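You operate a simulated robot arm through the tools that you are given. There is no shell and no other tool. Be economical: measure what you need, move in short steps, check, and stop when the job is done.

You run a simulated two-armed robot. Do the job below in one go: nothing can be reset, and whatever is moved stays where it is left.

## Task
Push the yellow drawer shut. Then put the small bright ring from the top of the workbench on the orange puck. Then take the sample cup and put it on the blue plate. Then put the step cloth on the top of the workbench away on the top of the step plate. Then open the bottom drawer of the workbench, take the bright ring from the top of the workbench and put it in the inside of the bottom drawer of the workbench and shut the drawer again. Then take the black brush from the top of the wash bench and put it on the brown cover. Then fetch the black holder and set it on the catch tray. Then take the blue holder and put it on the shelf of the side table. Then take the red-banded sleeve and put it on the shelf under the packing table. Then open the drawer of the packing table, fetch the outer ring that says "47 mm" from the top of the packing table and set it in the inside of the drawer of the packing table and shut the drawer again. Then put the teal box on the grey steel tray. Then pull the tumbler cover open. Do these in the order given. Set down upright: sample cup.

The check looks at the end state, three seconds after you hand in, the way a careful person would. Anything else that was tipped, shoved, dropped, spilled or broken makes it a failure. A push-on lid holds only when it is set on centred and level and pressed home; a screw cap is set on level and turned clockwise until tight. Flat cloth is picked up by pressing the open fingertips on it (5 to 10 N) and closing them slowly along it; thin cloth reads only 2 to 8 mm in the jaws.

## Robot
Two 6-joint arms with two-finger parallel grippers on one trunk, on a base that drives. Base frame: it is fixed to the floor where the robot stands at the start and does not move with it; the origin is under the middle of the robot, x ahead of it, y to its left, z up; the surface under the hand at the start is at about z = 0.88. Lengths are in m, angles in rad, forces in N, time in s.
The left shoulder is at the start at [0.28, 0.185, 1.155], the right one opposite. With the tool pointing down near the work surface each hand reaches from about 0.56 to 0.94 m from the robot's upright axis, wherever it stands, measured 20 degrees to its own side. Places, roughly: black brush (5x5x12 cm) [-2, 0.3, 0.9]; black holder (6x6x3 cm) [-2.1, 0.5, 0.9]; blue holder (6x6x5 cm) [-1.1, -1.6, 0.9]; blue plate (7x7x2 cm) [0.8, -0.2, 0.9]; bottom drawer of the workbench [0.4, -0.7, 0.5]; bright ring (6x6x3 cm) [0.9, 0.7, 0.9]; brown cover [-1.75, 0.25, 0.75]; catch tray (25x19x8 cm) [-1.9, 0.7, 0.9]; drawer of the packing table [-1.2, -1.4, 0.7]; inside of the bottom drawer of the workbench [0.6, -0.7, 0.5]; inside of the drawer of the packing table [-1.3, -1.4, 0.7]; orange puck [0.5, -0.5, 1]; outer ring [-1.5, -2.25, 0.75]; red-banded sleeve [-1.5, -2, 1]; sample cup [0.5, -0.5, 1]; shelf of the side table [0.6, -1.5, 0.3]; shelf under the packing table [-1.4, -2.1, 0.2]; small bright ring (5x5x2 cm) [0.6, -0.5, 0.9]; steel tray (36x19x10 cm) [0.6, 0.2, 0.9]; step cloth (11x7x3 cm) [0.9, 0.4, 0.9]; teal box [-1.25, -2.25, 0.75]; top of the step plate [-4, -1.6, 0.5]; tumbler cover [0.6, 0.5, 0.9]; yellow drawer [0.6, -0.1, 0.9]. Payload 1.57 kg a hand.
The tool frame of a hand sits at the grasp point between the pads (the TCP): z along the fingers, y along the line on which they close. The tips reach 0.03 m beyond it. Largest opening 0.08 m; finger width 0.017, thickness 0.012; the body of the gripper, 0.04 by 0.082 m, starts 0.08 m behind the TCP.
Orientation is told as [roll, pitch, yaw] about the base's x, y, z axes, in that order, counted from this pose: with the fingers straight down and closing along the base's y, the tool's x points along the base's -x, its y along +y and its z along -z.

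## Interface
- The arms move only by the tool servo_tool. It takes "left_rows", "right_rows" or both (then of equal length, played together; a hand with none holds still); each is a list of rows, each a list of 6 numbers: the shift along the tool's x, y, z in units of 250 mm (1.0 is 250 mm), then the turn, a rotation vector about the tool's x, y, z in units of 60 degrees (1.0 is 60 degrees). In form: [[tx, ty, tz, ax, ay, az], ...]. A call has 1 to 20 rows; each row is the pose to reach, as a shift and turn from the pose commanded when the call began, along the tool's axes at that moment. "left_grip" and "right_grip" are, for a hand that has rows, the gripper command, from -1 (fully open) to 1 (shut), values between in proportion, set as the call begins (left out, the last holds). A call with a number of a shift or a turn outside -1 to 1 is refused whole. Rows are played at 5 a second. More than 0.05 m and 0.15 rad between two rows, or a gripper value outside its range, and nothing of the call is played. A pose out of reach is approached as far as the arm can. The call stops where the force on the tool passes 40 N (or 10 N more than at its start, if that is more) or the arm is blocked; 0.2 s more then pass. The fingers move at their own pace (about 0.153 m/s each) and stop on an object; they squeeze with about 35 N. The grip force told is the motor's: it shows also when the fingers shut on nothing. Time passes only in rows, and 0.2 s behind the last, so rows that repeat a pose let the fingers close. The reply holds the time, the measured pose of the TCP, the force on the tool along the base axes, the opening and the grip force, in the units named above and with some noise, with the torque about the TCP (base axes, N m) and any sound that the robot's microphone picked up, and new pictures: "pictures" is both (left out), scene, wrist or none (wrist: the cameras of the hands that moved).
- Cameras (640 x 400 px; columns grow to the right, rows downward): "scene" is now at [0.222, 0.0014, 1.5743]; the picture's right is [0.05, -1.00, 0.00], its down [-0.90, -0.04, -0.44] and it looks along [0.44, 0.02, -0.90] (base axes); focal length 214 px, centre (320, 200). "left" rides on the left gripper at [0.072, 0.007, -0.122] in its tool frame; the picture's right is [-0.09, 1.00, 0.00], its down [-0.84, -0.08, -0.54] and it looks along [-0.54, -0.05, 0.84] (tool axes); focal length 238 px, centre (320, 200). "right" rides on the right gripper at [0.072, -0.007, -0.122] in its tool frame; the picture's right is [0.09, 1.00, 0.00], its down [-0.84, 0.08, -0.54] and it looks along [-0.54, 0.05, 0.84] (tool axes); focal length 238 px, centre (320, 200). There is no depth. A picture from a camera that has moved, and an enlarged one, comes with that camera's place and axes in the base frame and with its lens.
- move_column(by): slides the trunk up (or, below 0, down) by that many m; the arms and the scene camera ride with it, the base frame stays. It gives what a move gives, with no picture.
- base_move(legs): drives the robot by 1 to 6 legs, each [ahead, turn to the left] in m and rad, along the robot's own axes; the way and the turn of a leg run together, so that a leg with both is an arc; at most 1.5 m and 3.142 rad a leg. The arms and the cameras ride along, it lands a little off, and it stops where it bumps. It gives what a move gives, and a new picture of the scene camera.
- aim_head(pan, tilt): turns the head with the scene camera to pan (to the left, within 1.501 rad either way) and tilt (down, from -0.506 to 1.204), counted from straight ahead of the robot. It gives what a move gives, and a new picture of the scene camera.
- zoom(camera, box): a new picture of the part [left, top, right, bottom] of that camera's present view, enlarged. No time passes.
- close_job(): hands the job in; it is judged then, once.

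Work in short steps. Places have to be worked out from the pictures, the camera data and where the tool is seen: move nearer, look again, correct. Check each grasp and each placing, and mend what went wrong. You have 588 turns and 360 pictures in all, those below and enlarged ones among them. Open the grippers and draw the arms clear of the work before you hand the job in, unless the task says otherwise; then end with one line.

The tools are called after "Request:" by a JSON object that holds its "fn" and its "kwargs". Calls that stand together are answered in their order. servo_tool: Moves the arms, as the interface text tells. Its arguments: {"type":"object","properties":{"left_rows":{"type":"array"},"left_grip":{"type":"number"},"right_rows":{"type":"array"},"right_grip":{"type":"number"},"pictures":{"type":"string","enum":["both","scene","wrist","none"]}},"required":[]} The other tools are called the same way: move_column (by) slides the trunk up or down; base_move (legs) drives the base; aim_head (pan, tilt) turns the head that bears the scene camera; zoom (camera, box) takes an enlarged picture of a part of a camera's view; close_job () hands the job in.

At the start:

```text
t: 0.0
left_ee_pos: [0.6098, 0.0183, 1.237]
left_orientation: [0.0, -0.001, -0.001]
left_ft_force: [0.2, 0.9, 0.6]
left_ft_torque: [0.02, 0.0, 0.03]
left_finger_gap: 0.08
left_grasp_force: 0.0
right_ee_pos: [0.4813, -0.3718, 1.1974]
right_orientation: [-0.002, 0.002, 0.0]
right_ft_force: [0.0, 0.2, 0.3]
right_ft_torque: [0.03, 0.02, -0.03]
right_finger_gap: 0.0804
right_grasp_force: 0.0
trunk travel left (down, up): [-0.85, 0.14]
robot x, y, heading: [0.0024, -0.0009, 0.003]
head pan, tilt: [0.047, 1.117]
```

scene: 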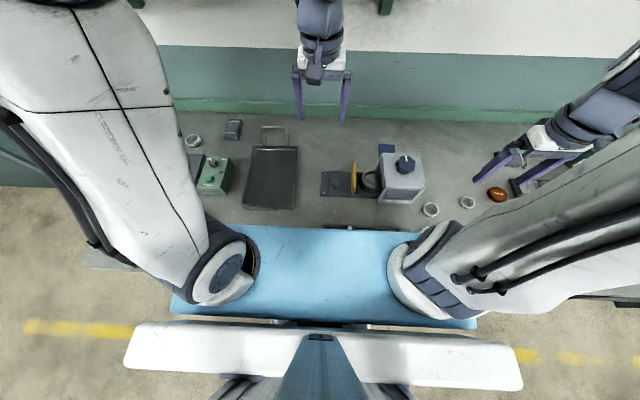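
right: 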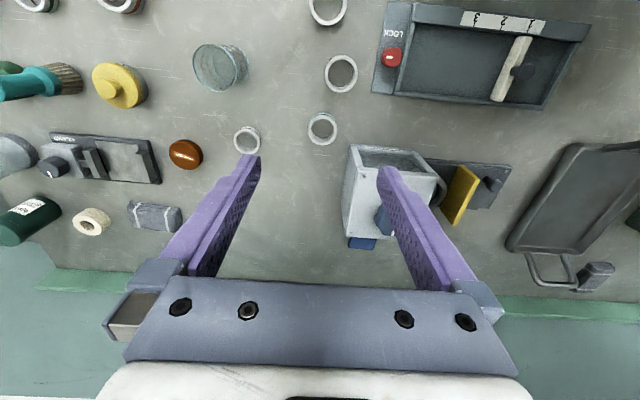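
left: 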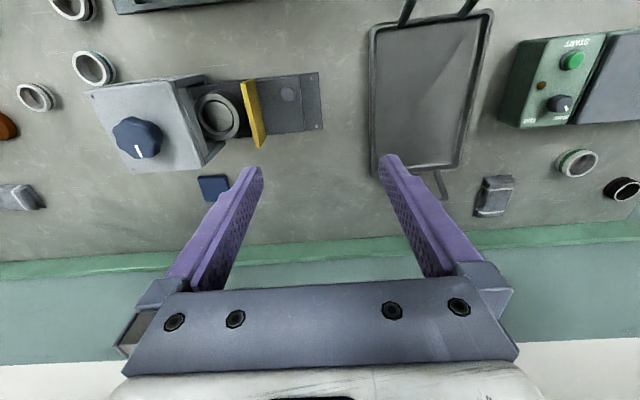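

I'll start by looking more closely at the workbench to tell the objects apart.

Request:
{"fn": "zoom", "kwargs": {"camera": "right", "box": [0, 0, 400, 250]}}

Request:
{"fn": "zoom", "kwargs": {"camera": "left", "box": [320, 0, 640, 250]}}

Request:
{"fn": "zoom", "kwargs": {"camera": "left", "box": [0, 0, 340, 230]}}

```text
1.60 times, centred on (200, 125) of right
camera zoom: at [0.4089, -0.3802, 1.318], right [-0.09, 1.0, 0.0], down [0.84, 0.08, 0.54], along [0.54, 0.05, -0.84], focal length 381 px, centre (512, 320)
```

zoom: 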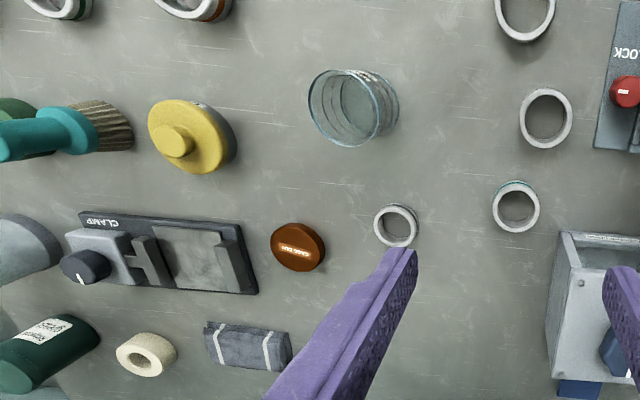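

```text
1.60 times, centred on (480, 125) of left
camera zoom: at [0.5371, 0.0248, 1.3587], right [0.09, 1.0, 0.0], down [0.84, -0.08, 0.54], along [0.54, -0.05, -0.84], focal length 381 px, centre (64, 320)
```

zoom: 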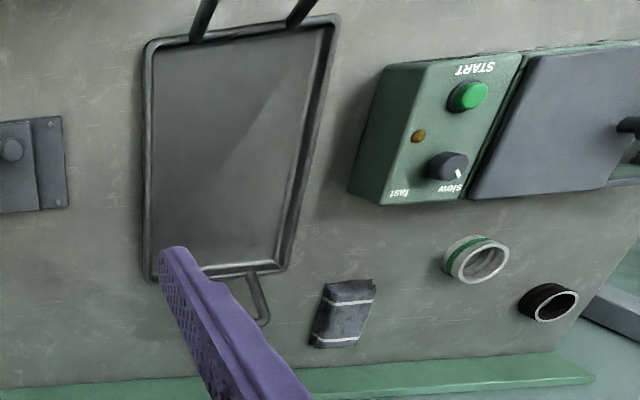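

```text
1.74 times, centred on (170, 115) of left
camera zoom: at [0.5371, 0.0248, 1.3587], right [0.09, 1.0, 0.0], down [0.84, -0.08, 0.54], along [0.54, -0.05, -0.84], focal length 414 px, centre (581, 348)
```

zoom: 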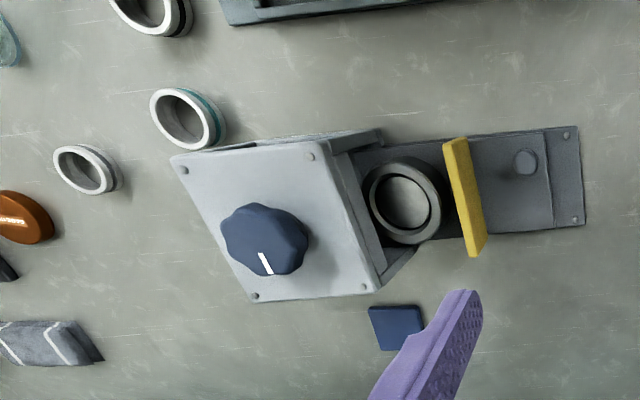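

The yellow drawer's face is at about [0.63, -0.10, 0.92], and it slides towards -y into the grey box. I'll lower the closed left hand beside it and look.

Request:
{"fn": "servo_tool", "kwargs": {"left_rows": [[0, 0, 0.2, 0, 0, 0], [-0.02, 0, 0.4, 0, 0, 0], [-0.04, 0, 0.6, 0, 0, 0], [-0.06, 0, 0.7, 0, 0, 0]], "left_grip": 1, "pictures": "both"}}

```text
refused: row 2 steps farther than a row can; nothing moved
```

The step was slightly too long, so I'm repeating it with smaller ones.

Request:
{"fn": "servo_tool", "kwargs": {"left_rows": [[0, 0, 0.18, 0, 0, 0], [-0.02, 0, 0.36, 0, 0, 0], [-0.04, 0, 0.54, 0, 0, 0], [-0.06, 0, 0.7, 0, 0, 0]], "left_grip": 1, "pictures": "both"}}

```text
t: 1.0
left_ee_pos: [0.625, 0.0197, 1.0606]
left_orientation: [0.003, 0.001, 0.0]
left_ft_force: [-0.1, -0.3, -0.2]
left_ft_torque: [-0.05, -0.01, -0.03]
left_finger_gap: 0.0004
left_grasp_force: 20.9
right_ee_pos: [0.4814, -0.3726, 1.1971]
right_orientation: [-0.001, 0.0, 0.0]
right_ft_force: [-0.4, 0.8, 0.9]
right_ft_torque: [0.02, 0.0, -0.02]
right_finger_gap: 0.0802
right_grasp_force: 0.1
trunk travel left (down, up): [-0.85, 0.14]
robot x, y, heading: [-0.0026, 0.0052, 0.001]
head pan, tilt: [0.047, 1.117]
camera scene: at [0.2219, 0.0014, 1.5743], right [0.05, -1.0, 0.0], down [-0.9, -0.04, -0.44], along [0.44, 0.02, -0.9], focal length 214 px, centre (320, 200)
camera left: at [0.5519, 0.0252, 1.183], right [0.09, 1.0, 0.0], down [0.84, -0.08, 0.54], along [0.54, -0.05, -0.84], focal length 238 px, centre (320, 200)
```

scene: 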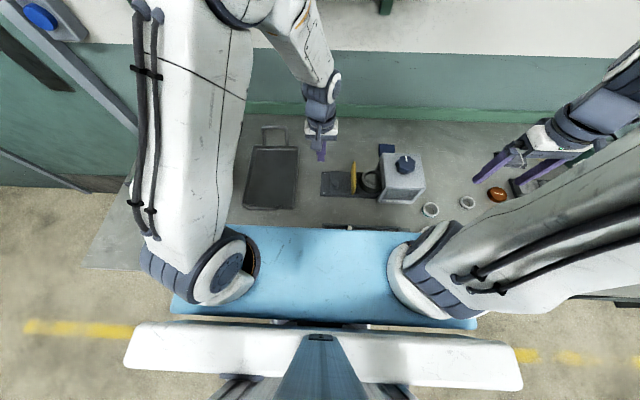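
left: 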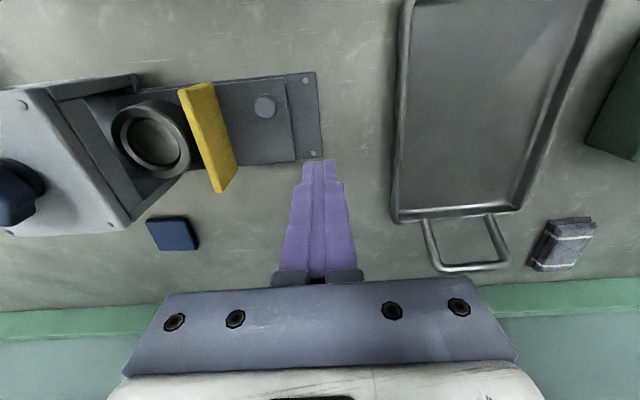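

The box top is at about z=1.003, and its face is at y≈-0.18. The yellow face spans x 0.575–0.67 with its top at z≈0.966. I'll go down to TCP z=0.96 and push towards -y.

Request:
{"fn": "servo_tool", "kwargs": {"left_rows": [[0, 0, 0.2, 0, 0, 0], [0, 0, 0.4, 0, 0, 0], [0, -0.12, 0.4, 0, 0, 0], [0, -0.24, 0.4, 0, 0, 0], [0, -0.34, 0.4, 0, 0, 0], [0, -0.44, 0.4, 0, 0, 0], [0, -0.54, 0.4, 0, 0, 0], [0, -0.62, 0.4, 0, 0, 0]], "pictures": "wrist"}}

```text
t: 2.8
left_ee_pos: [0.6239, -0.1374, 0.9611]
left_orientation: [0.0, 0.0, -0.001]
left_ft_force: [0.2, 0.0, -0.2]
left_ft_torque: [0.0, 0.03, -0.02]
left_finger_gap: 0.0002
left_grasp_force: 21.5
right_ee_pos: [0.4824, -0.3734, 1.1964]
right_orientation: [0.0, -0.001, 0.0]
right_ft_force: [0.2, -0.3, -0.2]
right_ft_torque: [0.05, 0.0, 0.02]
right_finger_gap: 0.0799
right_grasp_force: 0.0
trunk travel left (down, up): [-0.85, 0.14]
robot x, y, heading: [0.0004, -0.0004, 0.003]
head pan, tilt: [0.047, 1.117]
camera left: at [0.5518, -0.1313, 1.0829], right [0.09, 1.0, 0.0], down [0.84, -0.08, 0.54], along [0.54, -0.05, -0.84], focal length 238 px, centre (320, 200)
```

left: 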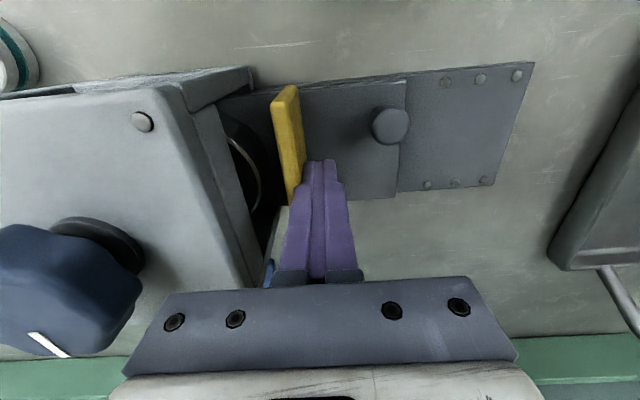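

The drawer slides easily. I'll keep pushing until it meets resistance.

Request:
{"fn": "servo_tool", "kwargs": {"left_rows": [[0, -0.06, 0, 0, 0, 0], [0, -0.1, 0, 0, 0, 0], [0, -0.14, 0, 0, 0, 0], [0, -0.18, 0, 0, 0, 0], [0, -0.22, 0, 0, 0, 0], [0, -0.26, 0, 0, 0, 0]], "pictures": "wrist"}}

```text
t: 3.7
left_ee_pos: [0.6227, -0.1619, 0.9612]
left_orientation: [0.016, 0.011, 0.003]
left_ft_force: [0.4, 11.0, 8.4]
left_ft_torque: [-0.07, 0.07, -0.1]
left_finger_gap: 0.0
left_grasp_force: 20.9
right_ee_pos: [0.4829, -0.3713, 1.198]
right_orientation: [0.0, -0.001, 0.002]
right_ft_force: [0.9, -0.2, 0.4]
right_ft_torque: [0.02, 0.0, 0.01]
right_finger_gap: 0.0799
right_grasp_force: 0.1
trunk travel left (down, up): [-0.85, 0.14]
robot x, y, heading: [-0.0029, -0.0022, 0.001]
head pan, tilt: [0.047, 1.117]
stopped in row 4 (left hand): the force on the tool passed its limit at 50 N (the readings are from after the stop); the commanded pose is now the measured one
camera left: at [0.5523, -0.1582, 1.0834], right [0.09, 1.0, 0.02], down [0.84, -0.08, 0.53], along [0.53, -0.03, -0.85], focal length 238 px, centre (320, 200)
```

left: 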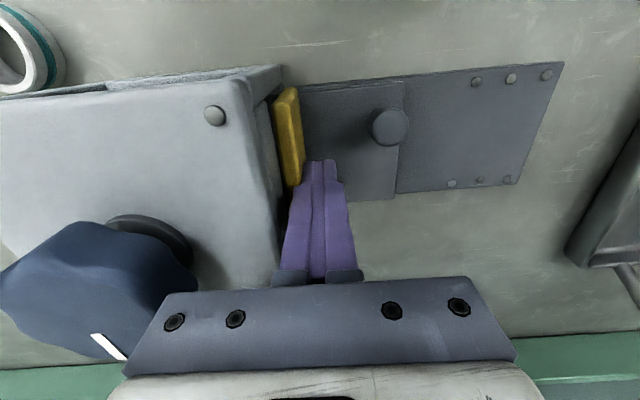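

It stopped hard at y=-0.162. I'll back off and check whether the face is flush.

Request:
{"fn": "servo_tool", "kwargs": {"left_rows": [[0, 0.15, 0, 0, 0, 0], [0, 0.3, 0, 0, 0, 0], [0, 0.4, -0.15, 0, 0, 0], [0, 0.4, -0.3, 0, 0, 0]], "pictures": "wrist"}}

Request:
{"fn": "zoom", "kwargs": {"camera": "scene", "box": [300, 120, 460, 220]}}

```text
t: 4.7
left_ee_pos: [0.6224, -0.0658, 1.0355]
left_orientation: [0.016, 0.008, 0.002]
left_ft_force: [-0.1, -1.3, -0.9]
left_ft_torque: [-0.03, 0.02, -0.03]
left_finger_gap: 0.0001
left_grasp_force: 21.3
right_ee_pos: [0.4818, -0.3705, 1.197]
right_orientation: [-0.002, 0.001, 0.003]
right_ft_force: [-1.1, -0.9, 1.0]
right_ft_torque: [-0.02, -0.01, 0.01]
right_finger_gap: 0.0802
right_grasp_force: 0.0
trunk travel left (down, up): [-0.85, 0.14]
robot x, y, heading: [-0.0017, 0.0052, 0.001]
head pan, tilt: [0.047, 1.117]
camera left: at [0.5524, -0.0612, 1.1583], right [0.09, 1.0, 0.01], down [0.84, -0.08, 0.53], along [0.53, -0.04, -0.85], focal length 238 px, centre (320, 200)
```

left: 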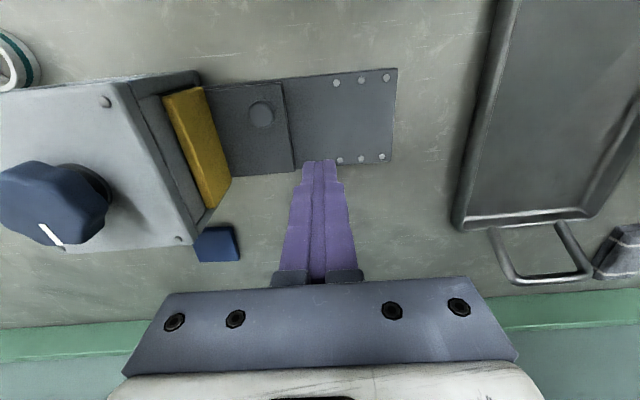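

```text
4.00 times, centred on (380, 170) of scene
camera zoom: at [0.222, 0.0021, 1.5742], right [0.05, -1.0, 0.0], down [-0.9, -0.04, -0.44], along [0.44, 0.02, -0.9], focal length 858 px, centre (80, 320)
```

zoom: 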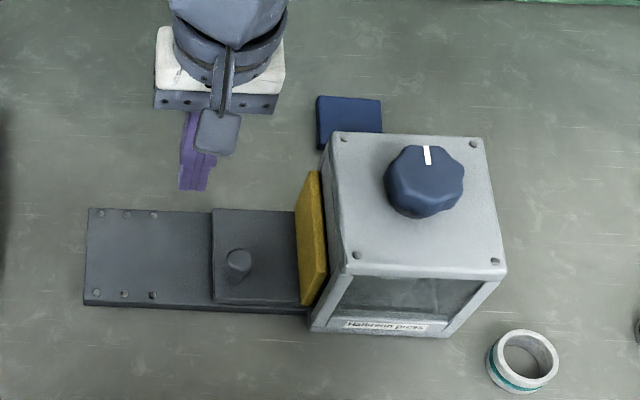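

The drawer is shut. Next is the small ring at about [0.57, -0.50]. I'll bring the right hand over it and take a nearer picture.

Request:
{"fn": "servo_tool", "kwargs": {"right_rows": [[-0.07, -0.1, 0.12, 0, 0, 0], [-0.14, -0.2, 0.24, 0, 0, 0], [-0.21, -0.31, 0.35, 0, 0, 0], [-0.28, -0.42, 0.46, 0, 0, 0], [-0.352, -0.52, 0.58, 0, 0, 0]], "right_grip": -1, "left_rows": [[0, 0.1, -0.1, 0, 0, 0], [0, 0.2, -0.2, 0, 0, 0], [0, 0.3, -0.3, 0, 0, 0], [0, 0.3, -0.4, 0, 0, 0], [0, 0.3, -0.5, 0, 0, 0]], "pictures": "both"}}

```text
t: 5.9
left_ee_pos: [0.6253, 0.0068, 1.1607]
left_orientation: [0.013, 0.007, 0.004]
left_ft_force: [0.2, -0.2, -0.3]
left_ft_torque: [-0.02, -0.01, -0.03]
left_finger_gap: 0.0001
left_grasp_force: 21.1
right_ee_pos: [0.5699, -0.5023, 1.0521]
right_orientation: [0.0, -0.001, 0.003]
right_ft_force: [-0.5, 0.0, -0.1]
right_ft_torque: [0.03, 0.03, 0.0]
right_finger_gap: 0.08
right_grasp_force: 0.0
trunk travel left (down, up): [-0.85, 0.14]
robot x, y, heading: [-0.0018, -0.0011, -0.001]
head pan, tilt: [0.047, 1.117]
camera scene: at [0.222, 0.0019, 1.5742], right [0.05, -1.0, 0.0], down [-0.9, -0.04, -0.44], along [0.44, 0.02, -0.9], focal length 214 px, centre (320, 200)
camera right: at [0.4975, -0.5098, 1.1728], right [-0.09, 1.0, 0.0], down [0.84, 0.08, 0.54], along [0.54, 0.05, -0.84], focal length 238 px, centre (320, 200)
camera left: at [0.5539, 0.0122, 1.2848], right [0.09, 1.0, 0.01], down [0.84, -0.08, 0.53], along [0.53, -0.04, -0.85], focal length 238 px, centre (320, 200)
```

scene: 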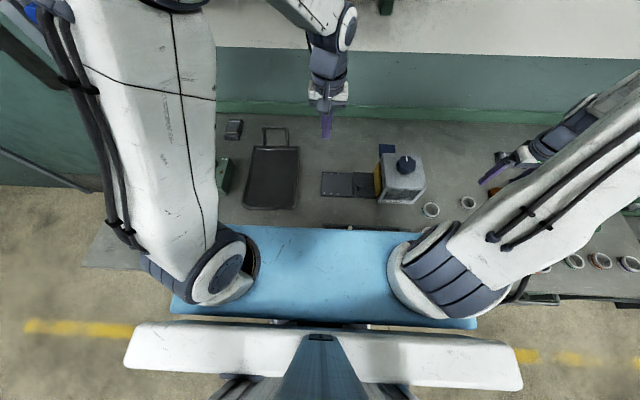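
right: 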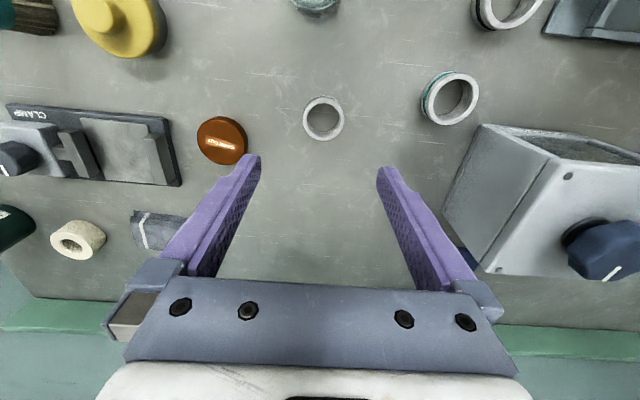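
left: 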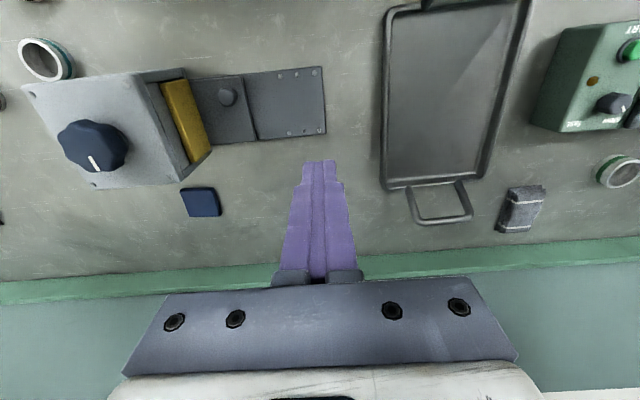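

The ring centre is at about [0.563, -0.500] and the puck's at about [0.598, -0.614]. I'll go down over the ring.

Request:
{"fn": "servo_tool", "kwargs": {"right_rows": [[0.024, 0.006, 0.19, 0, 0, 0], [0.024, 0.006, 0.37, 0, 0, 0], [0.024, 0.006, 0.5, 0, 0, 0], [0.024, 0.006, 0.544, 0, 0, 0]], "pictures": "wrist"}}

```text
t: 6.9
left_ee_pos: [0.6242, 0.007, 1.1619]
left_orientation: [0.014, 0.008, 0.003]
left_ft_force: [-0.4, -0.3, 0.5]
left_ft_torque: [0.02, -0.01, 0.02]
left_finger_gap: 0.0
left_grasp_force: 20.9
right_ee_pos: [0.5637, -0.4996, 0.9143]
right_orientation: [-0.001, 0.0, 0.004]
right_ft_force: [-1.1, -0.1, -0.4]
right_ft_torque: [0.01, 0.0, -0.01]
right_finger_gap: 0.0802
right_grasp_force: 0.1
trunk travel left (down, up): [-0.85, 0.14]
robot x, y, heading: [-0.0011, -0.0014, 0.0]
head pan, tilt: [0.047, 1.117]
camera right: at [0.4906, -0.5076, 1.0351], right [-0.09, 1.0, 0.0], down [0.84, 0.08, 0.54], along [0.54, 0.05, -0.84], focal length 238 px, centre (320, 200)
```

right: 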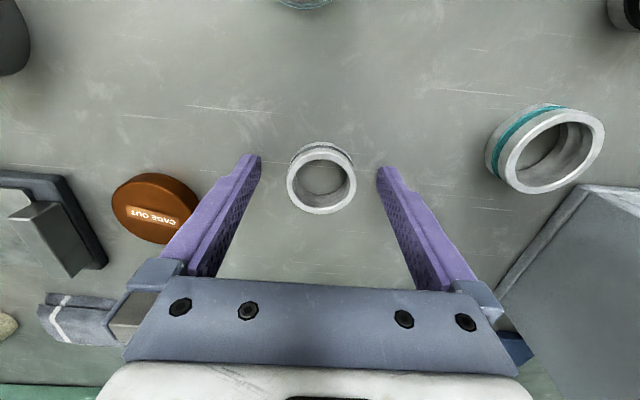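

The ring is centred between the fingers, so I'm closing.

Request:
{"fn": "servo_tool", "kwargs": {"right_rows": [[0, 0, 0, 0, 0, 0], [0, 0, 0, 0, 0, 0], [0, 0, 0, 0, 0, 0]], "right_grip": 1, "pictures": "none"}}

Request:
{"fn": "servo_tool", "kwargs": {"right_rows": [[0, 0, -0.15, 0, 0, 0], [0, 0, -0.3, 0, 0, 0], [-0.05, -0.15, -0.3, 0, 0, 0], [-0.1, -0.3, -0.3, 0, 0, 0], [-0.136, -0.456, -0.3, 0, 0, 0]], "pictures": "wrist"}}

```text
t: 7.7
left_ee_pos: [0.625, 0.008, 1.1625]
left_orientation: [0.014, 0.009, 0.004]
left_ft_force: [-0.4, 0.9, -0.4]
left_ft_torque: [0.02, 0.01, 0.02]
left_finger_gap: 0.0
left_grasp_force: 21.5
right_ee_pos: [0.5623, -0.5, 0.9149]
right_orientation: [0.0, 0.0, 0.002]
right_ft_force: [0.2, -0.2, 0.6]
right_ft_torque: [0.0, 0.0, -0.01]
right_finger_gap: 0.0454
right_grasp_force: 35.4
trunk travel left (down, up): [-0.85, 0.14]
robot x, y, heading: [-0.0004, 0.0025, 0.008]
head pan, tilt: [0.047, 1.117]
```

```text
t: 8.9
left_ee_pos: [0.6266, 0.0059, 1.1632]
left_orientation: [0.014, 0.008, 0.004]
left_ft_force: [0.9, -0.5, -0.1]
left_ft_torque: [0.0, -0.01, -0.02]
left_finger_gap: 0.0
left_grasp_force: 20.9
right_ee_pos: [0.5992, -0.6159, 0.9907]
right_orientation: [0.0, 0.0, 0.002]
right_ft_force: [0.0, 0.4, -1.5]
right_ft_torque: [0.0, 0.03, 0.01]
right_finger_gap: 0.0459
right_grasp_force: 35.1
trunk travel left (down, up): [-0.85, 0.14]
robot x, y, heading: [0.0003, -0.0036, 0.007]
head pan, tilt: [0.047, 1.117]
camera right: at [0.5271, -0.6236, 1.1115], right [-0.09, 1.0, 0.0], down [0.84, 0.08, 0.54], along [0.54, 0.05, -0.84], focal length 238 px, centre (320, 200)
```

right: 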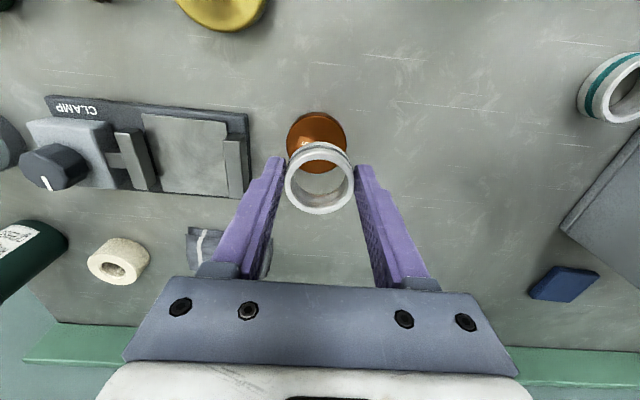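

The puck's top is centred near [0.599, -0.618, 0.896]. I'll lower the ring onto it.

Request:
{"fn": "servo_tool", "kwargs": {"right_rows": [[0, -0.01, 0.12, 0, 0, 0], [0, -0.01, 0.2, 0, 0, 0], [0, -0.01, 0.22, 0, 0, 0], [0, -0.01, 0.23, 0, 0, 0]], "pictures": "wrist"}}

```text
t: 9.9
left_ee_pos: [0.6242, 0.0075, 1.1624]
left_orientation: [0.013, 0.009, 0.003]
left_ft_force: [0.7, 1.1, 0.3]
left_ft_torque: [0.02, 0.01, -0.01]
left_finger_gap: 0.0
left_grasp_force: 21.3
right_ee_pos: [0.5985, -0.6173, 0.9345]
right_orientation: [0.001, -0.001, 0.001]
right_ft_force: [-0.2, -0.5, -1.3]
right_ft_torque: [0.01, -0.01, 0.01]
right_finger_gap: 0.046
right_grasp_force: 35.3
trunk travel left (down, up): [-0.85, 0.14]
robot x, y, heading: [0.0005, -0.0007, 0.0]
head pan, tilt: [0.047, 1.117]
camera right: at [0.5263, -0.6254, 1.0541], right [-0.09, 1.0, 0.0], down [0.84, 0.08, 0.54], along [0.54, 0.05, -0.84], focal length 238 px, centre (320, 200)
```

right: 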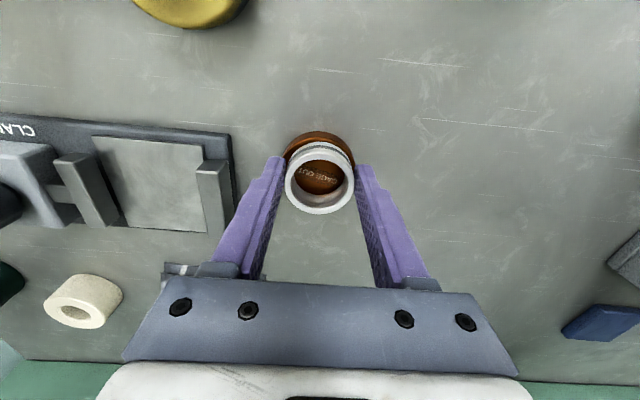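

There's no contact yet. I'm lowering in small steps.

Request:
{"fn": "servo_tool", "kwargs": {"right_rows": [[0, 0, 0.008, 0, 0, 0], [0, 0, 0.016, 0, 0, 0], [0, 0, 0.024, 0, 0, 0]], "pictures": "none"}}

```text
t: 10.7
left_ee_pos: [0.6254, 0.0072, 1.1639]
left_orientation: [0.013, 0.008, 0.004]
left_ft_force: [-0.2, 1.4, 0.0]
left_ft_torque: [-0.01, -0.03, 0.02]
left_finger_gap: 0.0
left_grasp_force: 21.1
right_ee_pos: [0.5988, -0.6163, 0.9314]
right_orientation: [-0.003, -0.002, 0.001]
right_ft_force: [-3.8, 3.1, 18.3]
right_ft_torque: [0.25, 0.18, 0.0]
right_finger_gap: 0.046
right_grasp_force: 35.5
trunk travel left (down, up): [-0.85, 0.14]
robot x, y, heading: [-0.0004, 0.0023, 0.003]
head pan, tilt: [0.047, 1.117]
```

Contact reads 18 N. I'll ease up a little, open and retreat.

Request:
{"fn": "servo_tool", "kwargs": {"right_rows": [[0, 0, -0.006, 0, 0, 0], [0, 0, -0.006, 0, 0, 0]], "pictures": "none"}}

Request:
{"fn": "servo_tool", "kwargs": {"right_rows": [[0, 0, 0, 0, 0, 0], [0, 0, 0, 0, 0, 0], [0, 0, -0.1, 0, 0, 0], [0, 0, -0.25, 0, 0, 0], [0, 0, -0.4, 0, 0, 0]], "right_grip": -1, "pictures": "wrist"}}

```text
t: 11.3
left_ee_pos: [0.6249, 0.0071, 1.1619]
left_orientation: [0.015, 0.008, 0.003]
left_ft_force: [-0.6, 0.7, -0.4]
left_ft_torque: [0.0, -0.03, 0.02]
left_finger_gap: 0.0
left_grasp_force: 20.8
right_ee_pos: [0.5988, -0.6187, 0.9308]
right_orientation: [-0.002, -0.001, 0.001]
right_ft_force: [-1.8, -0.1, 14.2]
right_ft_torque: [0.05, 0.03, 0.01]
right_finger_gap: 0.046
right_grasp_force: 34.4
trunk travel left (down, up): [-0.85, 0.14]
robot x, y, heading: [0.0016, 0.0005, -0.002]
head pan, tilt: [0.047, 1.117]
```

```text
t: 12.5
left_ee_pos: [0.6251, 0.0078, 1.1626]
left_orientation: [0.015, 0.009, 0.003]
left_ft_force: [0.6, -0.5, 0.3]
left_ft_torque: [0.0, -0.06, 0.02]
left_finger_gap: 0.0
left_grasp_force: 20.6
right_ee_pos: [0.5987, -0.618, 1.0276]
right_orientation: [0.0, 0.001, 0.003]
right_ft_force: [-0.2, -0.4, 0.1]
right_ft_torque: [0.02, -0.03, 0.01]
right_finger_gap: 0.08
right_grasp_force: 0.1
trunk travel left (down, up): [-0.85, 0.14]
robot x, y, heading: [-0.0006, -0.0013, 0.007]
head pan, tilt: [0.047, 1.117]
camera right: at [0.5254, -0.6243, 1.1485], right [-0.09, 1.0, 0.0], down [0.84, 0.08, 0.54], along [0.54, 0.05, -0.84], focal length 238 px, centre (320, 200)
```

right: 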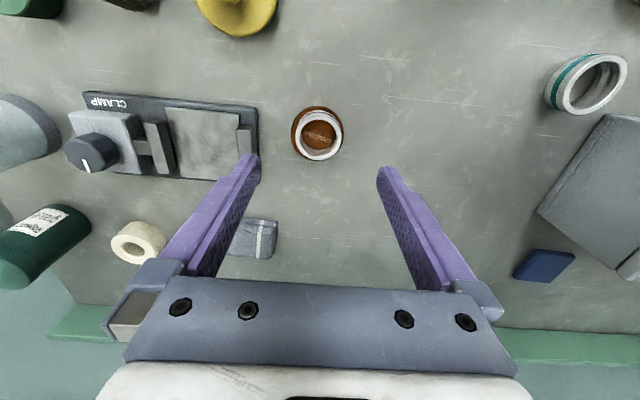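

The ring sits on the puck. Now for the sample cup: I'll move towards the glass at about [0.447, -0.524] and look.

Request:
{"fn": "servo_tool", "kwargs": {"right_rows": [[0.12, 0.06, -0.1, 0, 0, 0], [0.26, 0.14, -0.2, 0, 0, 0], [0.4, 0.22, -0.3, 0, 0, 0], [0.54, 0.3, -0.4, 0, 0, 0], [0.64, 0.36, -0.5, 0, 0, 0]], "pictures": "wrist"}}

Request:
{"fn": "aim_head", "kwargs": {"pan": -0.8, "tilt": 0.9}}

```text
t: 13.7
left_ee_pos: [0.6253, 0.0069, 1.1612]
left_orientation: [0.014, 0.008, 0.002]
left_ft_force: [0.0, 0.4, 0.8]
left_ft_torque: [-0.03, 0.0, 0.0]
left_finger_gap: 0.0001
left_grasp_force: 21.4
right_ee_pos: [0.4414, -0.5253, 1.1552]
right_orientation: [0.001, 0.0, 0.002]
right_ft_force: [-0.3, -0.5, 0.5]
right_ft_torque: [0.01, -0.04, -0.01]
right_finger_gap: 0.0799
right_grasp_force: 0.0
trunk travel left (down, up): [-0.85, 0.14]
robot x, y, heading: [-0.0007, -0.0026, -0.001]
head pan, tilt: [0.047, 1.117]
camera right: at [0.3683, -0.5331, 1.2746], right [-0.09, 1.0, 0.0], down [0.84, 0.08, 0.54], along [0.54, 0.05, -0.84], focal length 238 px, centre (320, 200)
```

right: 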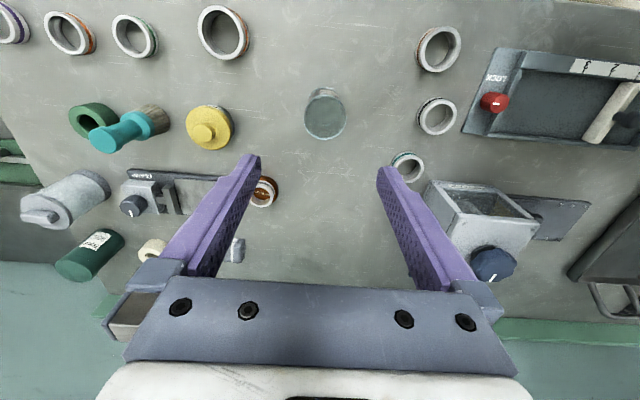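

```text
t: 14.8
left_ee_pos: [0.6257, 0.0068, 1.1623]
left_orientation: [0.014, 0.01, 0.003]
left_ft_force: [-0.3, 0.1, -0.2]
left_ft_torque: [0.0, 0.02, -0.01]
left_finger_gap: 0.0
left_grasp_force: 21.2
right_ee_pos: [0.4415, -0.5268, 1.1538]
right_orientation: [0.001, 0.0, 0.001]
right_ft_force: [0.0, -0.5, -0.5]
right_ft_torque: [-0.01, -0.03, 0.01]
right_finger_gap: 0.0798
right_grasp_force: 0.0
trunk travel left (down, up): [-0.85, 0.14]
robot x, y, heading: [0.0023, -0.0005, 0.001]
head pan, tilt: [-0.799, 0.901]
camera scene: at [0.2129, -0.0551, 1.5892], right [-0.71, -0.7, 0.0], down [-0.55, 0.56, -0.62], along [0.43, -0.44, -0.78], focal length 214 px, centre (320, 200)
```

scene: 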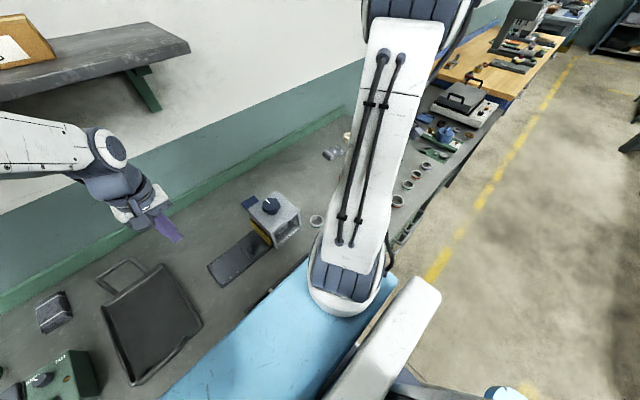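

I'll zoom in on the cup to measure it.

Request:
{"fn": "zoom", "kwargs": {"camera": "right", "box": [245, 60, 405, 160]}}

```text
4.00 times, centred on (325, 110) of right
camera zoom: at [0.3689, -0.5337, 1.2742], right [-0.09, 1.0, 0.0], down [0.84, 0.08, 0.54], along [0.54, 0.05, -0.84], focal length 953 px, centre (300, 560)
```

zoom: 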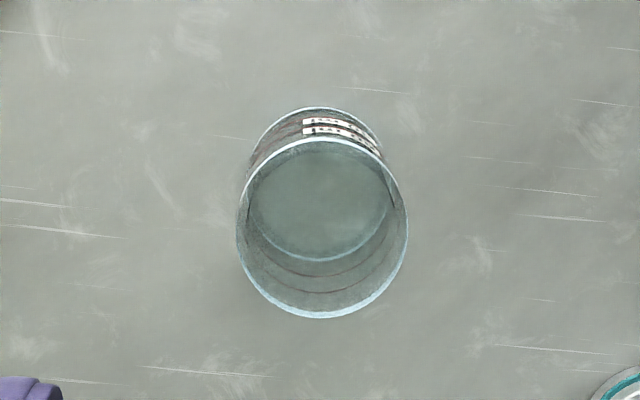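

The cup is centred at about [0.4465, -0.5195], about 5.6 cm wide, with its rim at z≈0.949. I'll go down around it and close.

Request:
{"fn": "servo_tool", "kwargs": {"right_rows": [[-0.01, 0.026, 0.19, 0, 0, 0], [-0.02, 0.026, 0.38, 0, 0, 0], [-0.02, 0.026, 0.55, 0, 0, 0], [-0.02, 0.026, 0.72, 0, 0, 0], [-0.02, 0.026, 0.82, 0, 0, 0], [-0.02, 0.026, 0.9, 0, 0, 0]], "pictures": "wrist"}}

Request:
{"fn": "servo_tool", "kwargs": {"right_rows": [[0, 0, 0, 0, 0, 0], [0, 0, 0, 0, 0, 0], [0, 0, 0, 0, 0, 0]], "right_grip": 0.6, "pictures": "none"}}

```text
t: 16.2
left_ee_pos: [0.6235, 0.008, 1.1621]
left_orientation: [0.013, 0.009, 0.004]
left_ft_force: [-0.4, 0.0, 0.8]
left_ft_torque: [0.01, 0.0, 0.01]
left_finger_gap: 0.0001
left_grasp_force: 21.1
right_ee_pos: [0.4453, -0.5222, 0.9307]
right_orientation: [0.0, -0.001, 0.003]
right_ft_force: [0.0, -0.6, 0.5]
right_ft_torque: [0.01, 0.0, -0.01]
right_finger_gap: 0.0799
right_grasp_force: 0.0
trunk travel left (down, up): [-0.85, 0.14]
robot x, y, heading: [0.0007, -0.0014, 0.002]
head pan, tilt: [-0.799, 0.901]
camera right: at [0.3724, -0.5286, 1.0509], right [-0.09, 1.0, 0.0], down [0.84, 0.08, 0.54], along [0.54, 0.05, -0.84], focal length 238 px, centre (320, 200)
```

right: 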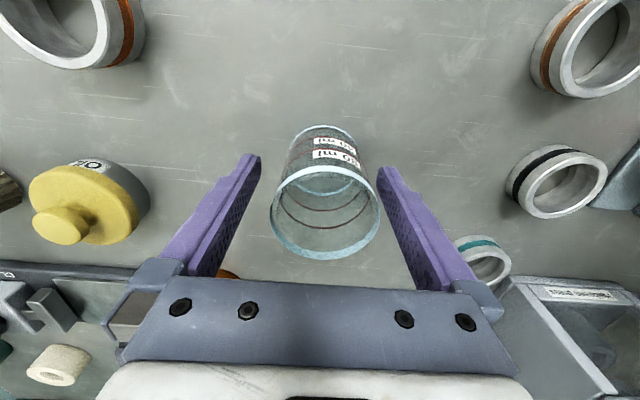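

```text
t: 17.0
left_ee_pos: [0.6243, 0.0071, 1.1618]
left_orientation: [0.015, 0.009, 0.004]
left_ft_force: [1.2, -0.2, -0.2]
left_ft_torque: [0.03, 0.04, 0.02]
left_finger_gap: 0.0
left_grasp_force: 21.6
right_ee_pos: [0.4462, -0.5208, 0.9311]
right_orientation: [-0.003, -0.001, 0.0]
right_ft_force: [0.8, -0.5, -0.6]
right_ft_torque: [0.04, 0.01, 0.01]
right_finger_gap: 0.0535
right_grasp_force: 35.1
trunk travel left (down, up): [-0.85, 0.14]
robot x, y, heading: [-0.0011, 0.0001, 0.002]
head pan, tilt: [-0.799, 0.901]
```

The cup is held at 53.5 mm. I'll lift it high and carry it towards the blue plate, with a look on the way.

Request:
{"fn": "servo_tool", "kwargs": {"right_rows": [[0, 0, -0.19, 0, 0, 0], [0, 0, -0.38, 0, 0, 0], [0, 0, -0.57, 0, 0, 0], [0, 0, -0.76, 0, 0, 0], [-0.12, 0.12, -0.8, 0, 0, 0], [-0.24, 0.24, -0.8, 0, 0, 0], [-0.36, 0.36, -0.8, 0, 0, 0], [-0.48, 0.48, -0.8, 0, 0, 0], [-0.6, 0.6, -0.8, 0, 0, 0], [-0.72, 0.72, -0.8, 0, 0, 0], [-0.85, 0.85, -0.8, 0, 0, 0]], "left_rows": [[0, 0.05, 0, 0, 0, 0], [0, 0.1, 0, 0, 0, 0], [0, 0.15, 0, 0, 0, 0], [0, 0.2, 0, 0, 0, 0], [0, 0.25, 0, 0, 0, 0], [0, 0.3, 0, 0, 0, 0], [0, 0.35, 0, 0, 0, 0], [0, 0.4, 0, 0, 0, 0], [0, 0.45, 0, 0, 0, 0], [0, 0.5, 0, 0, 0, 0], [0, 0.55, 0, 0, 0, 0]], "pictures": "wrist"}}

```text
t: 19.4
left_ee_pos: [0.6242, 0.1465, 1.1646]
left_orientation: [0.015, 0.007, 0.005]
left_ft_force: [0.7, -0.5, -0.1]
left_ft_torque: [0.0, -0.01, 0.02]
left_finger_gap: 0.0
left_grasp_force: 21.4
right_ee_pos: [0.6549, -0.3091, 1.1293]
right_orientation: [0.002, 0.0, 0.001]
right_ft_force: [-0.1, 0.3, -0.1]
right_ft_torque: [0.01, -0.04, -0.03]
right_finger_gap: 0.0531
right_grasp_force: 35.4
trunk travel left (down, up): [-0.85, 0.14]
robot x, y, heading: [-0.0052, 0.0001, 0.001]
head pan, tilt: [-0.799, 0.901]
camera right: at [0.583, -0.316, 1.2504], right [-0.09, 1.0, 0.0], down [0.84, 0.08, 0.54], along [0.54, 0.05, -0.84], focal length 238 px, centre (320, 200)
camera left: at [0.5526, 0.1504, 1.2871], right [0.09, 1.0, 0.01], down [0.84, -0.08, 0.53], along [0.53, -0.04, -0.85], focal length 238 px, centre (320, 200)
```

right: 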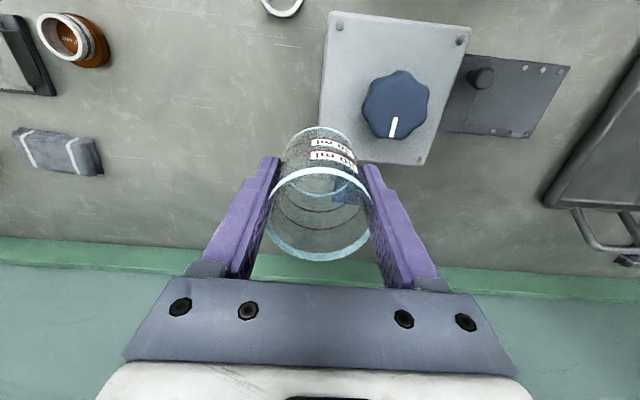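
left: 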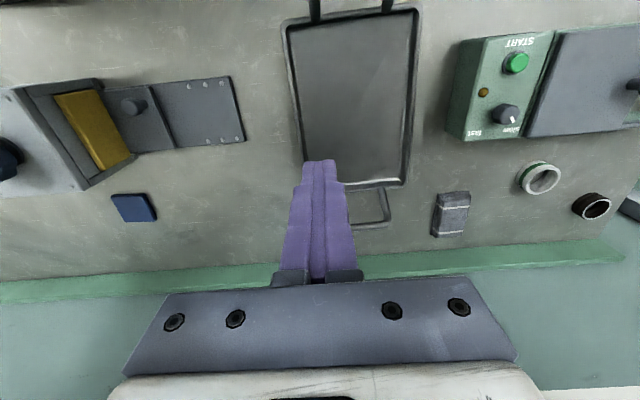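

The blue plate is at about [0.777, -0.234]. I'll move over it and check.

Request:
{"fn": "servo_tool", "kwargs": {"right_rows": [[-0.12, 0.08, 0, 0, 0, 0], [-0.24, 0.16, 0, 0, 0, 0], [-0.36, 0.23, 0, 0, 0, 0], [-0.488, 0.3, 0, 0, 0, 0], [-0.488, 0.3, 0.1, 0, 0, 0]], "pictures": "wrist"}}

Request:
{"fn": "zoom", "kwargs": {"camera": "left", "box": [0, 120, 240, 270]}}

```text
t: 20.6
left_ee_pos: [0.624, 0.1454, 1.1653]
left_orientation: [0.013, 0.007, 0.002]
left_ft_force: [0.1, 0.0, 0.4]
left_ft_torque: [0.03, 0.0, 0.0]
left_finger_gap: 0.0
left_grasp_force: 21.3
right_ee_pos: [0.7765, -0.2319, 1.1023]
right_orientation: [-0.001, 0.0, 0.001]
right_ft_force: [0.1, 0.4, -0.5]
right_ft_torque: [-0.03, 0.03, 0.0]
right_finger_gap: 0.0528
right_grasp_force: 35.6
trunk travel left (down, up): [-0.85, 0.14]
robot x, y, heading: [0.0002, -0.0003, 0.0]
head pan, tilt: [-0.799, 0.901]
camera right: at [0.7047, -0.2394, 1.223], right [-0.09, 1.0, 0.0], down [0.84, 0.08, 0.54], along [0.54, 0.05, -0.84], focal length 238 px, centre (320, 200)
```

right: 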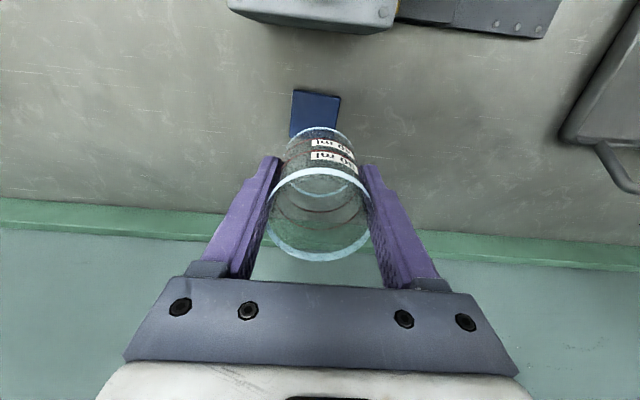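

```text
2.67 times, centred on (120, 195) of left
camera zoom: at [0.5529, 0.1504, 1.287], right [0.09, 1.0, 0.01], down [0.84, -0.08, 0.53], along [0.53, -0.04, -0.85], focal length 636 px, centre (853, 213)
```

zoom: 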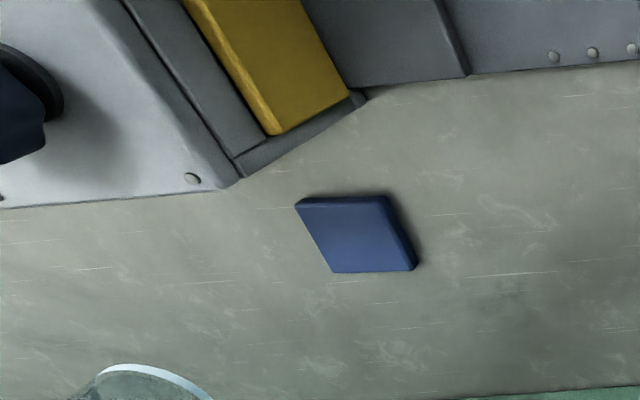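

The plate centre comes out at about [0.784, -0.235]. I'll lower to just above it and check.

Request:
{"fn": "servo_tool", "kwargs": {"right_rows": [[-0.03, -0.016, 0.15, 0, 0, 0], [-0.03, -0.016, 0.3, 0, 0, 0], [-0.03, -0.016, 0.45, 0, 0, 0], [-0.03, -0.016, 0.56, 0, 0, 0]], "pictures": "wrist"}}

Request:
{"fn": "zoom", "kwargs": {"camera": "left", "box": [0, 120, 240, 270]}}

```text
t: 21.6
left_ee_pos: [0.6246, 0.1446, 1.1648]
left_orientation: [0.015, 0.008, 0.004]
left_ft_force: [-0.3, 0.5, -0.6]
left_ft_torque: [0.0, 0.02, -0.01]
left_finger_gap: 0.0002
left_grasp_force: 21.2
right_ee_pos: [0.7858, -0.2369, 0.9644]
right_orientation: [0.001, 0.001, 0.003]
right_ft_force: [0.8, -0.4, -1.0]
right_ft_torque: [0.01, 0.01, 0.0]
right_finger_gap: 0.0529
right_grasp_force: 35.3
trunk travel left (down, up): [-0.85, 0.14]
robot x, y, heading: [0.0008, 0.0003, 0.003]
head pan, tilt: [-0.799, 0.901]
camera right: at [0.7123, -0.2438, 1.0847], right [-0.09, 1.0, 0.0], down [0.84, 0.08, 0.54], along [0.54, 0.05, -0.84], focal length 238 px, centre (320, 200)
```

right: 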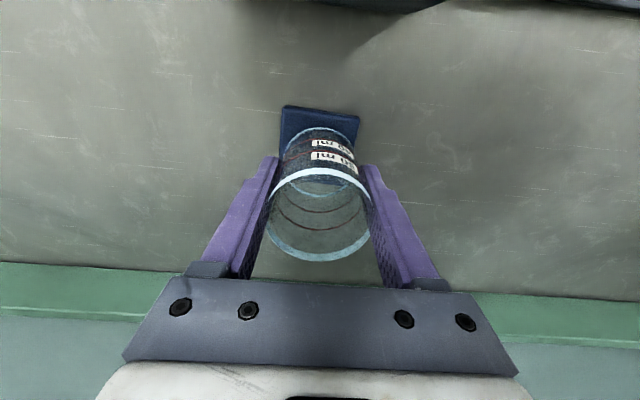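

```text
2.67 times, centred on (120, 195) of left
camera zoom: at [0.5527, 0.1503, 1.2871], right [0.09, 1.0, 0.01], down [0.84, -0.08, 0.53], along [0.53, -0.04, -0.85], focal length 636 px, centre (853, 213)
```

zoom: 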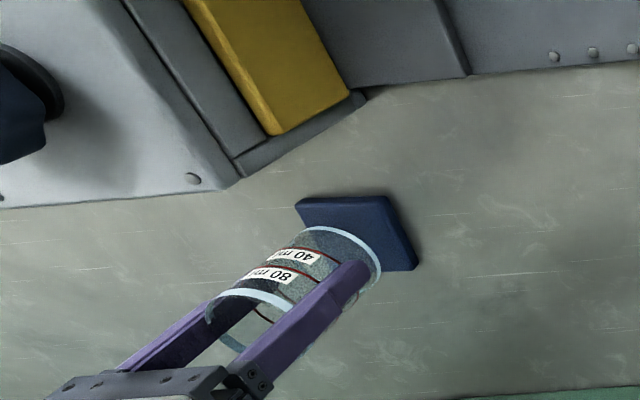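

It's aligned. Now lowering gently to contact.

Request:
{"fn": "servo_tool", "kwargs": {"right_rows": [[0, 0, 0.02, 0, 0, 0], [0, 0, 0.035, 0, 0, 0], [0, 0, 0.045, 0, 0, 0], [0, 0, 0.055, 0, 0, 0]], "pictures": "none"}}

```text
t: 22.6
left_ee_pos: [0.6236, 0.1465, 1.1651]
left_orientation: [0.015, 0.008, 0.006]
left_ft_force: [0.2, 1.0, -0.7]
left_ft_torque: [0.01, 0.0, 0.02]
left_finger_gap: 0.0001
left_grasp_force: 21.3
right_ee_pos: [0.7845, -0.2369, 0.9516]
right_orientation: [0.001, 0.002, 0.004]
right_ft_force: [0.1, -1.1, -1.2]
right_ft_torque: [-0.03, 0.02, -0.02]
right_finger_gap: 0.0526
right_grasp_force: 35.1
trunk travel left (down, up): [-0.85, 0.14]
robot x, y, heading: [0.0027, -0.0072, -0.004]
head pan, tilt: [-0.799, 0.901]
```

Still no contact, so I continue down in fine steps.

Request:
{"fn": "servo_tool", "kwargs": {"right_rows": [[0, 0, 0.008, 0, 0, 0], [0, 0, 0.016, 0, 0, 0]], "pictures": "none"}}

```text
t: 23.2
left_ee_pos: [0.6243, 0.1467, 1.1642]
left_orientation: [0.014, 0.009, 0.004]
left_ft_force: [0.1, 0.1, 0.4]
left_ft_torque: [-0.02, 0.06, 0.0]
left_finger_gap: 0.0
left_grasp_force: 21.0
right_ee_pos: [0.7858, -0.2363, 0.9461]
right_orientation: [0.0, -0.001, 0.001]
right_ft_force: [1.0, -0.4, 0.0]
right_ft_torque: [0.02, 0.0, 0.01]
right_finger_gap: 0.0524
right_grasp_force: 35.2
trunk travel left (down, up): [-0.85, 0.14]
robot x, y, heading: [0.001, 0.0049, -0.005]
head pan, tilt: [-0.799, 0.901]
```

Request:
{"fn": "servo_tool", "kwargs": {"right_rows": [[0, 0, 0.008, 0, 0, 0], [0, 0, 0.016, 0, 0, 0]], "pictures": "wrist"}}

```text
t: 23.8
left_ee_pos: [0.6234, 0.146, 1.1655]
left_orientation: [0.012, 0.009, 0.004]
left_ft_force: [0.6, 0.0, -0.1]
left_ft_torque: [0.0, -0.02, 0.05]
left_finger_gap: 0.0
left_grasp_force: 21.3
right_ee_pos: [0.7855, -0.2367, 0.943]
right_orientation: [-0.002, 0.001, 0.003]
right_ft_force: [-0.7, 1.7, -0.6]
right_ft_torque: [0.0, 0.02, -0.01]
right_finger_gap: 0.0527
right_grasp_force: 35.2
trunk travel left (down, up): [-0.85, 0.14]
robot x, y, heading: [-0.0003, -0.0001, 0.004]
head pan, tilt: [-0.799, 0.901]
camera right: at [0.7129, -0.2431, 1.0633], right [-0.09, 1.0, 0.0], down [0.84, 0.08, 0.54], along [0.54, 0.05, -0.84], focal length 238 px, centre (320, 200)
```

right: 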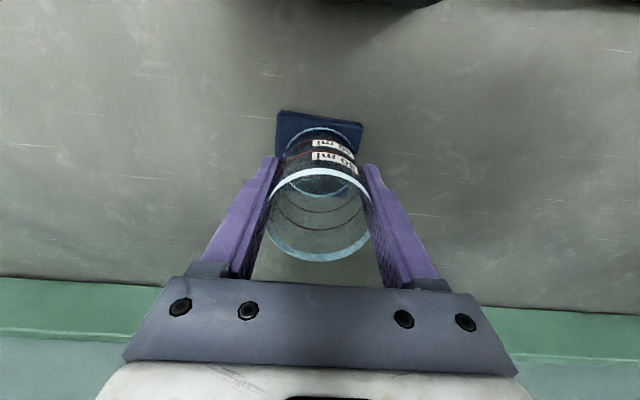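

Request:
{"fn": "servo_tool", "kwargs": {"right_rows": [[0, 0, 0.008, 0, 0, 0], [0, 0, 0.016, 0, 0, 0], [0, 0, 0.024, 0, 0, 0]], "pictures": "none"}}

```text
t: 24.6
left_ee_pos: [0.6213, 0.1457, 1.1663]
left_orientation: [0.014, 0.006, 0.002]
left_ft_force: [-0.3, 0.2, -0.5]
left_ft_torque: [0.03, 0.0, 0.01]
left_finger_gap: 0.0
left_grasp_force: 21.3
right_ee_pos: [0.787, -0.2355, 0.9391]
right_orientation: [-0.003, -0.007, 0.003]
right_ft_force: [-2.2, 0.1, 28.5]
right_ft_torque: [0.16, -0.07, 0.28]
right_finger_gap: 0.0522
right_grasp_force: 35.0
trunk travel left (down, up): [-0.85, 0.14]
robot x, y, heading: [-0.0022, -0.0009, 0.001]
head pan, tilt: [-0.799, 0.901]
```

Contact. I'll ease up, release and retreat.

Request:
{"fn": "servo_tool", "kwargs": {"right_rows": [[0, 0, -0.014, 0, 0, 0], [0, 0, -0.014, 0, 0, 0]], "pictures": "none"}}

Request:
{"fn": "servo_tool", "kwargs": {"right_rows": [[0, 0, 0, 0, 0, 0], [0, 0, 0, 0, 0, 0], [0, 0, -0.15, 0, 0, 0], [0, 0, -0.34, 0, 0, 0], [0, 0, -0.53, 0, 0, 0], [0, 0, -0.72, 0, 0, 0], [0.1, -0.1, -0.8, 0, 0, 0]], "right_grip": -1, "pictures": "wrist"}}

```text
t: 25.2
left_ee_pos: [0.6225, 0.1458, 1.1644]
left_orientation: [0.013, 0.008, 0.002]
left_ft_force: [-0.4, 0.2, 0.3]
left_ft_torque: [-0.01, 0.0, -0.04]
left_finger_gap: 0.0001
left_grasp_force: 21.5
right_ee_pos: [0.7843, -0.2345, 0.9378]
right_orientation: [-0.001, 0.002, 0.004]
right_ft_force: [3.8, 1.2, 7.6]
right_ft_torque: [0.04, -0.38, 0.0]
right_finger_gap: 0.0518
right_grasp_force: 34.6
trunk travel left (down, up): [-0.85, 0.14]
robot x, y, heading: [0.0002, 0.0002, 0.006]
head pan, tilt: [-0.799, 0.901]
```

```text
t: 26.8
left_ee_pos: [0.6236, 0.1467, 1.1639]
left_orientation: [0.015, 0.009, 0.004]
left_ft_force: [-0.2, 0.2, -0.3]
left_ft_torque: [-0.01, 0.01, -0.03]
left_finger_gap: 0.0001
left_grasp_force: 21.5
right_ee_pos: [0.7584, -0.2607, 1.1422]
right_orientation: [0.002, 0.002, 0.002]
right_ft_force: [-0.1, -0.3, 0.3]
right_ft_torque: [-0.01, -0.01, 0.01]
right_finger_gap: 0.0799
right_grasp_force: 0.0
trunk travel left (down, up): [-0.85, 0.14]
robot x, y, heading: [0.0023, 0.0023, 0.005]
head pan, tilt: [-0.799, 0.901]
camera right: at [0.6861, -0.2677, 1.2626], right [-0.09, 1.0, 0.0], down [0.84, 0.08, 0.54], along [0.54, 0.05, -0.84], focal length 238 px, centre (320, 200)
```

right: 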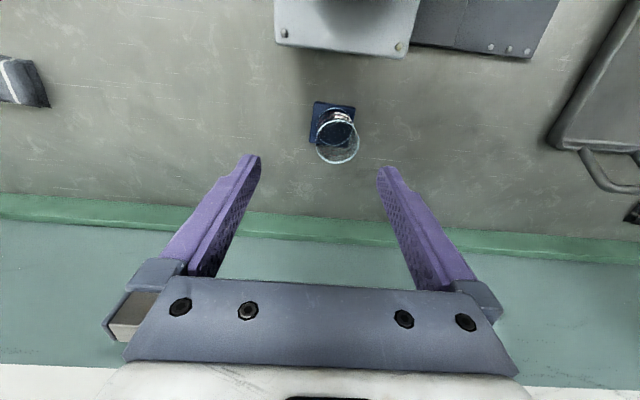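

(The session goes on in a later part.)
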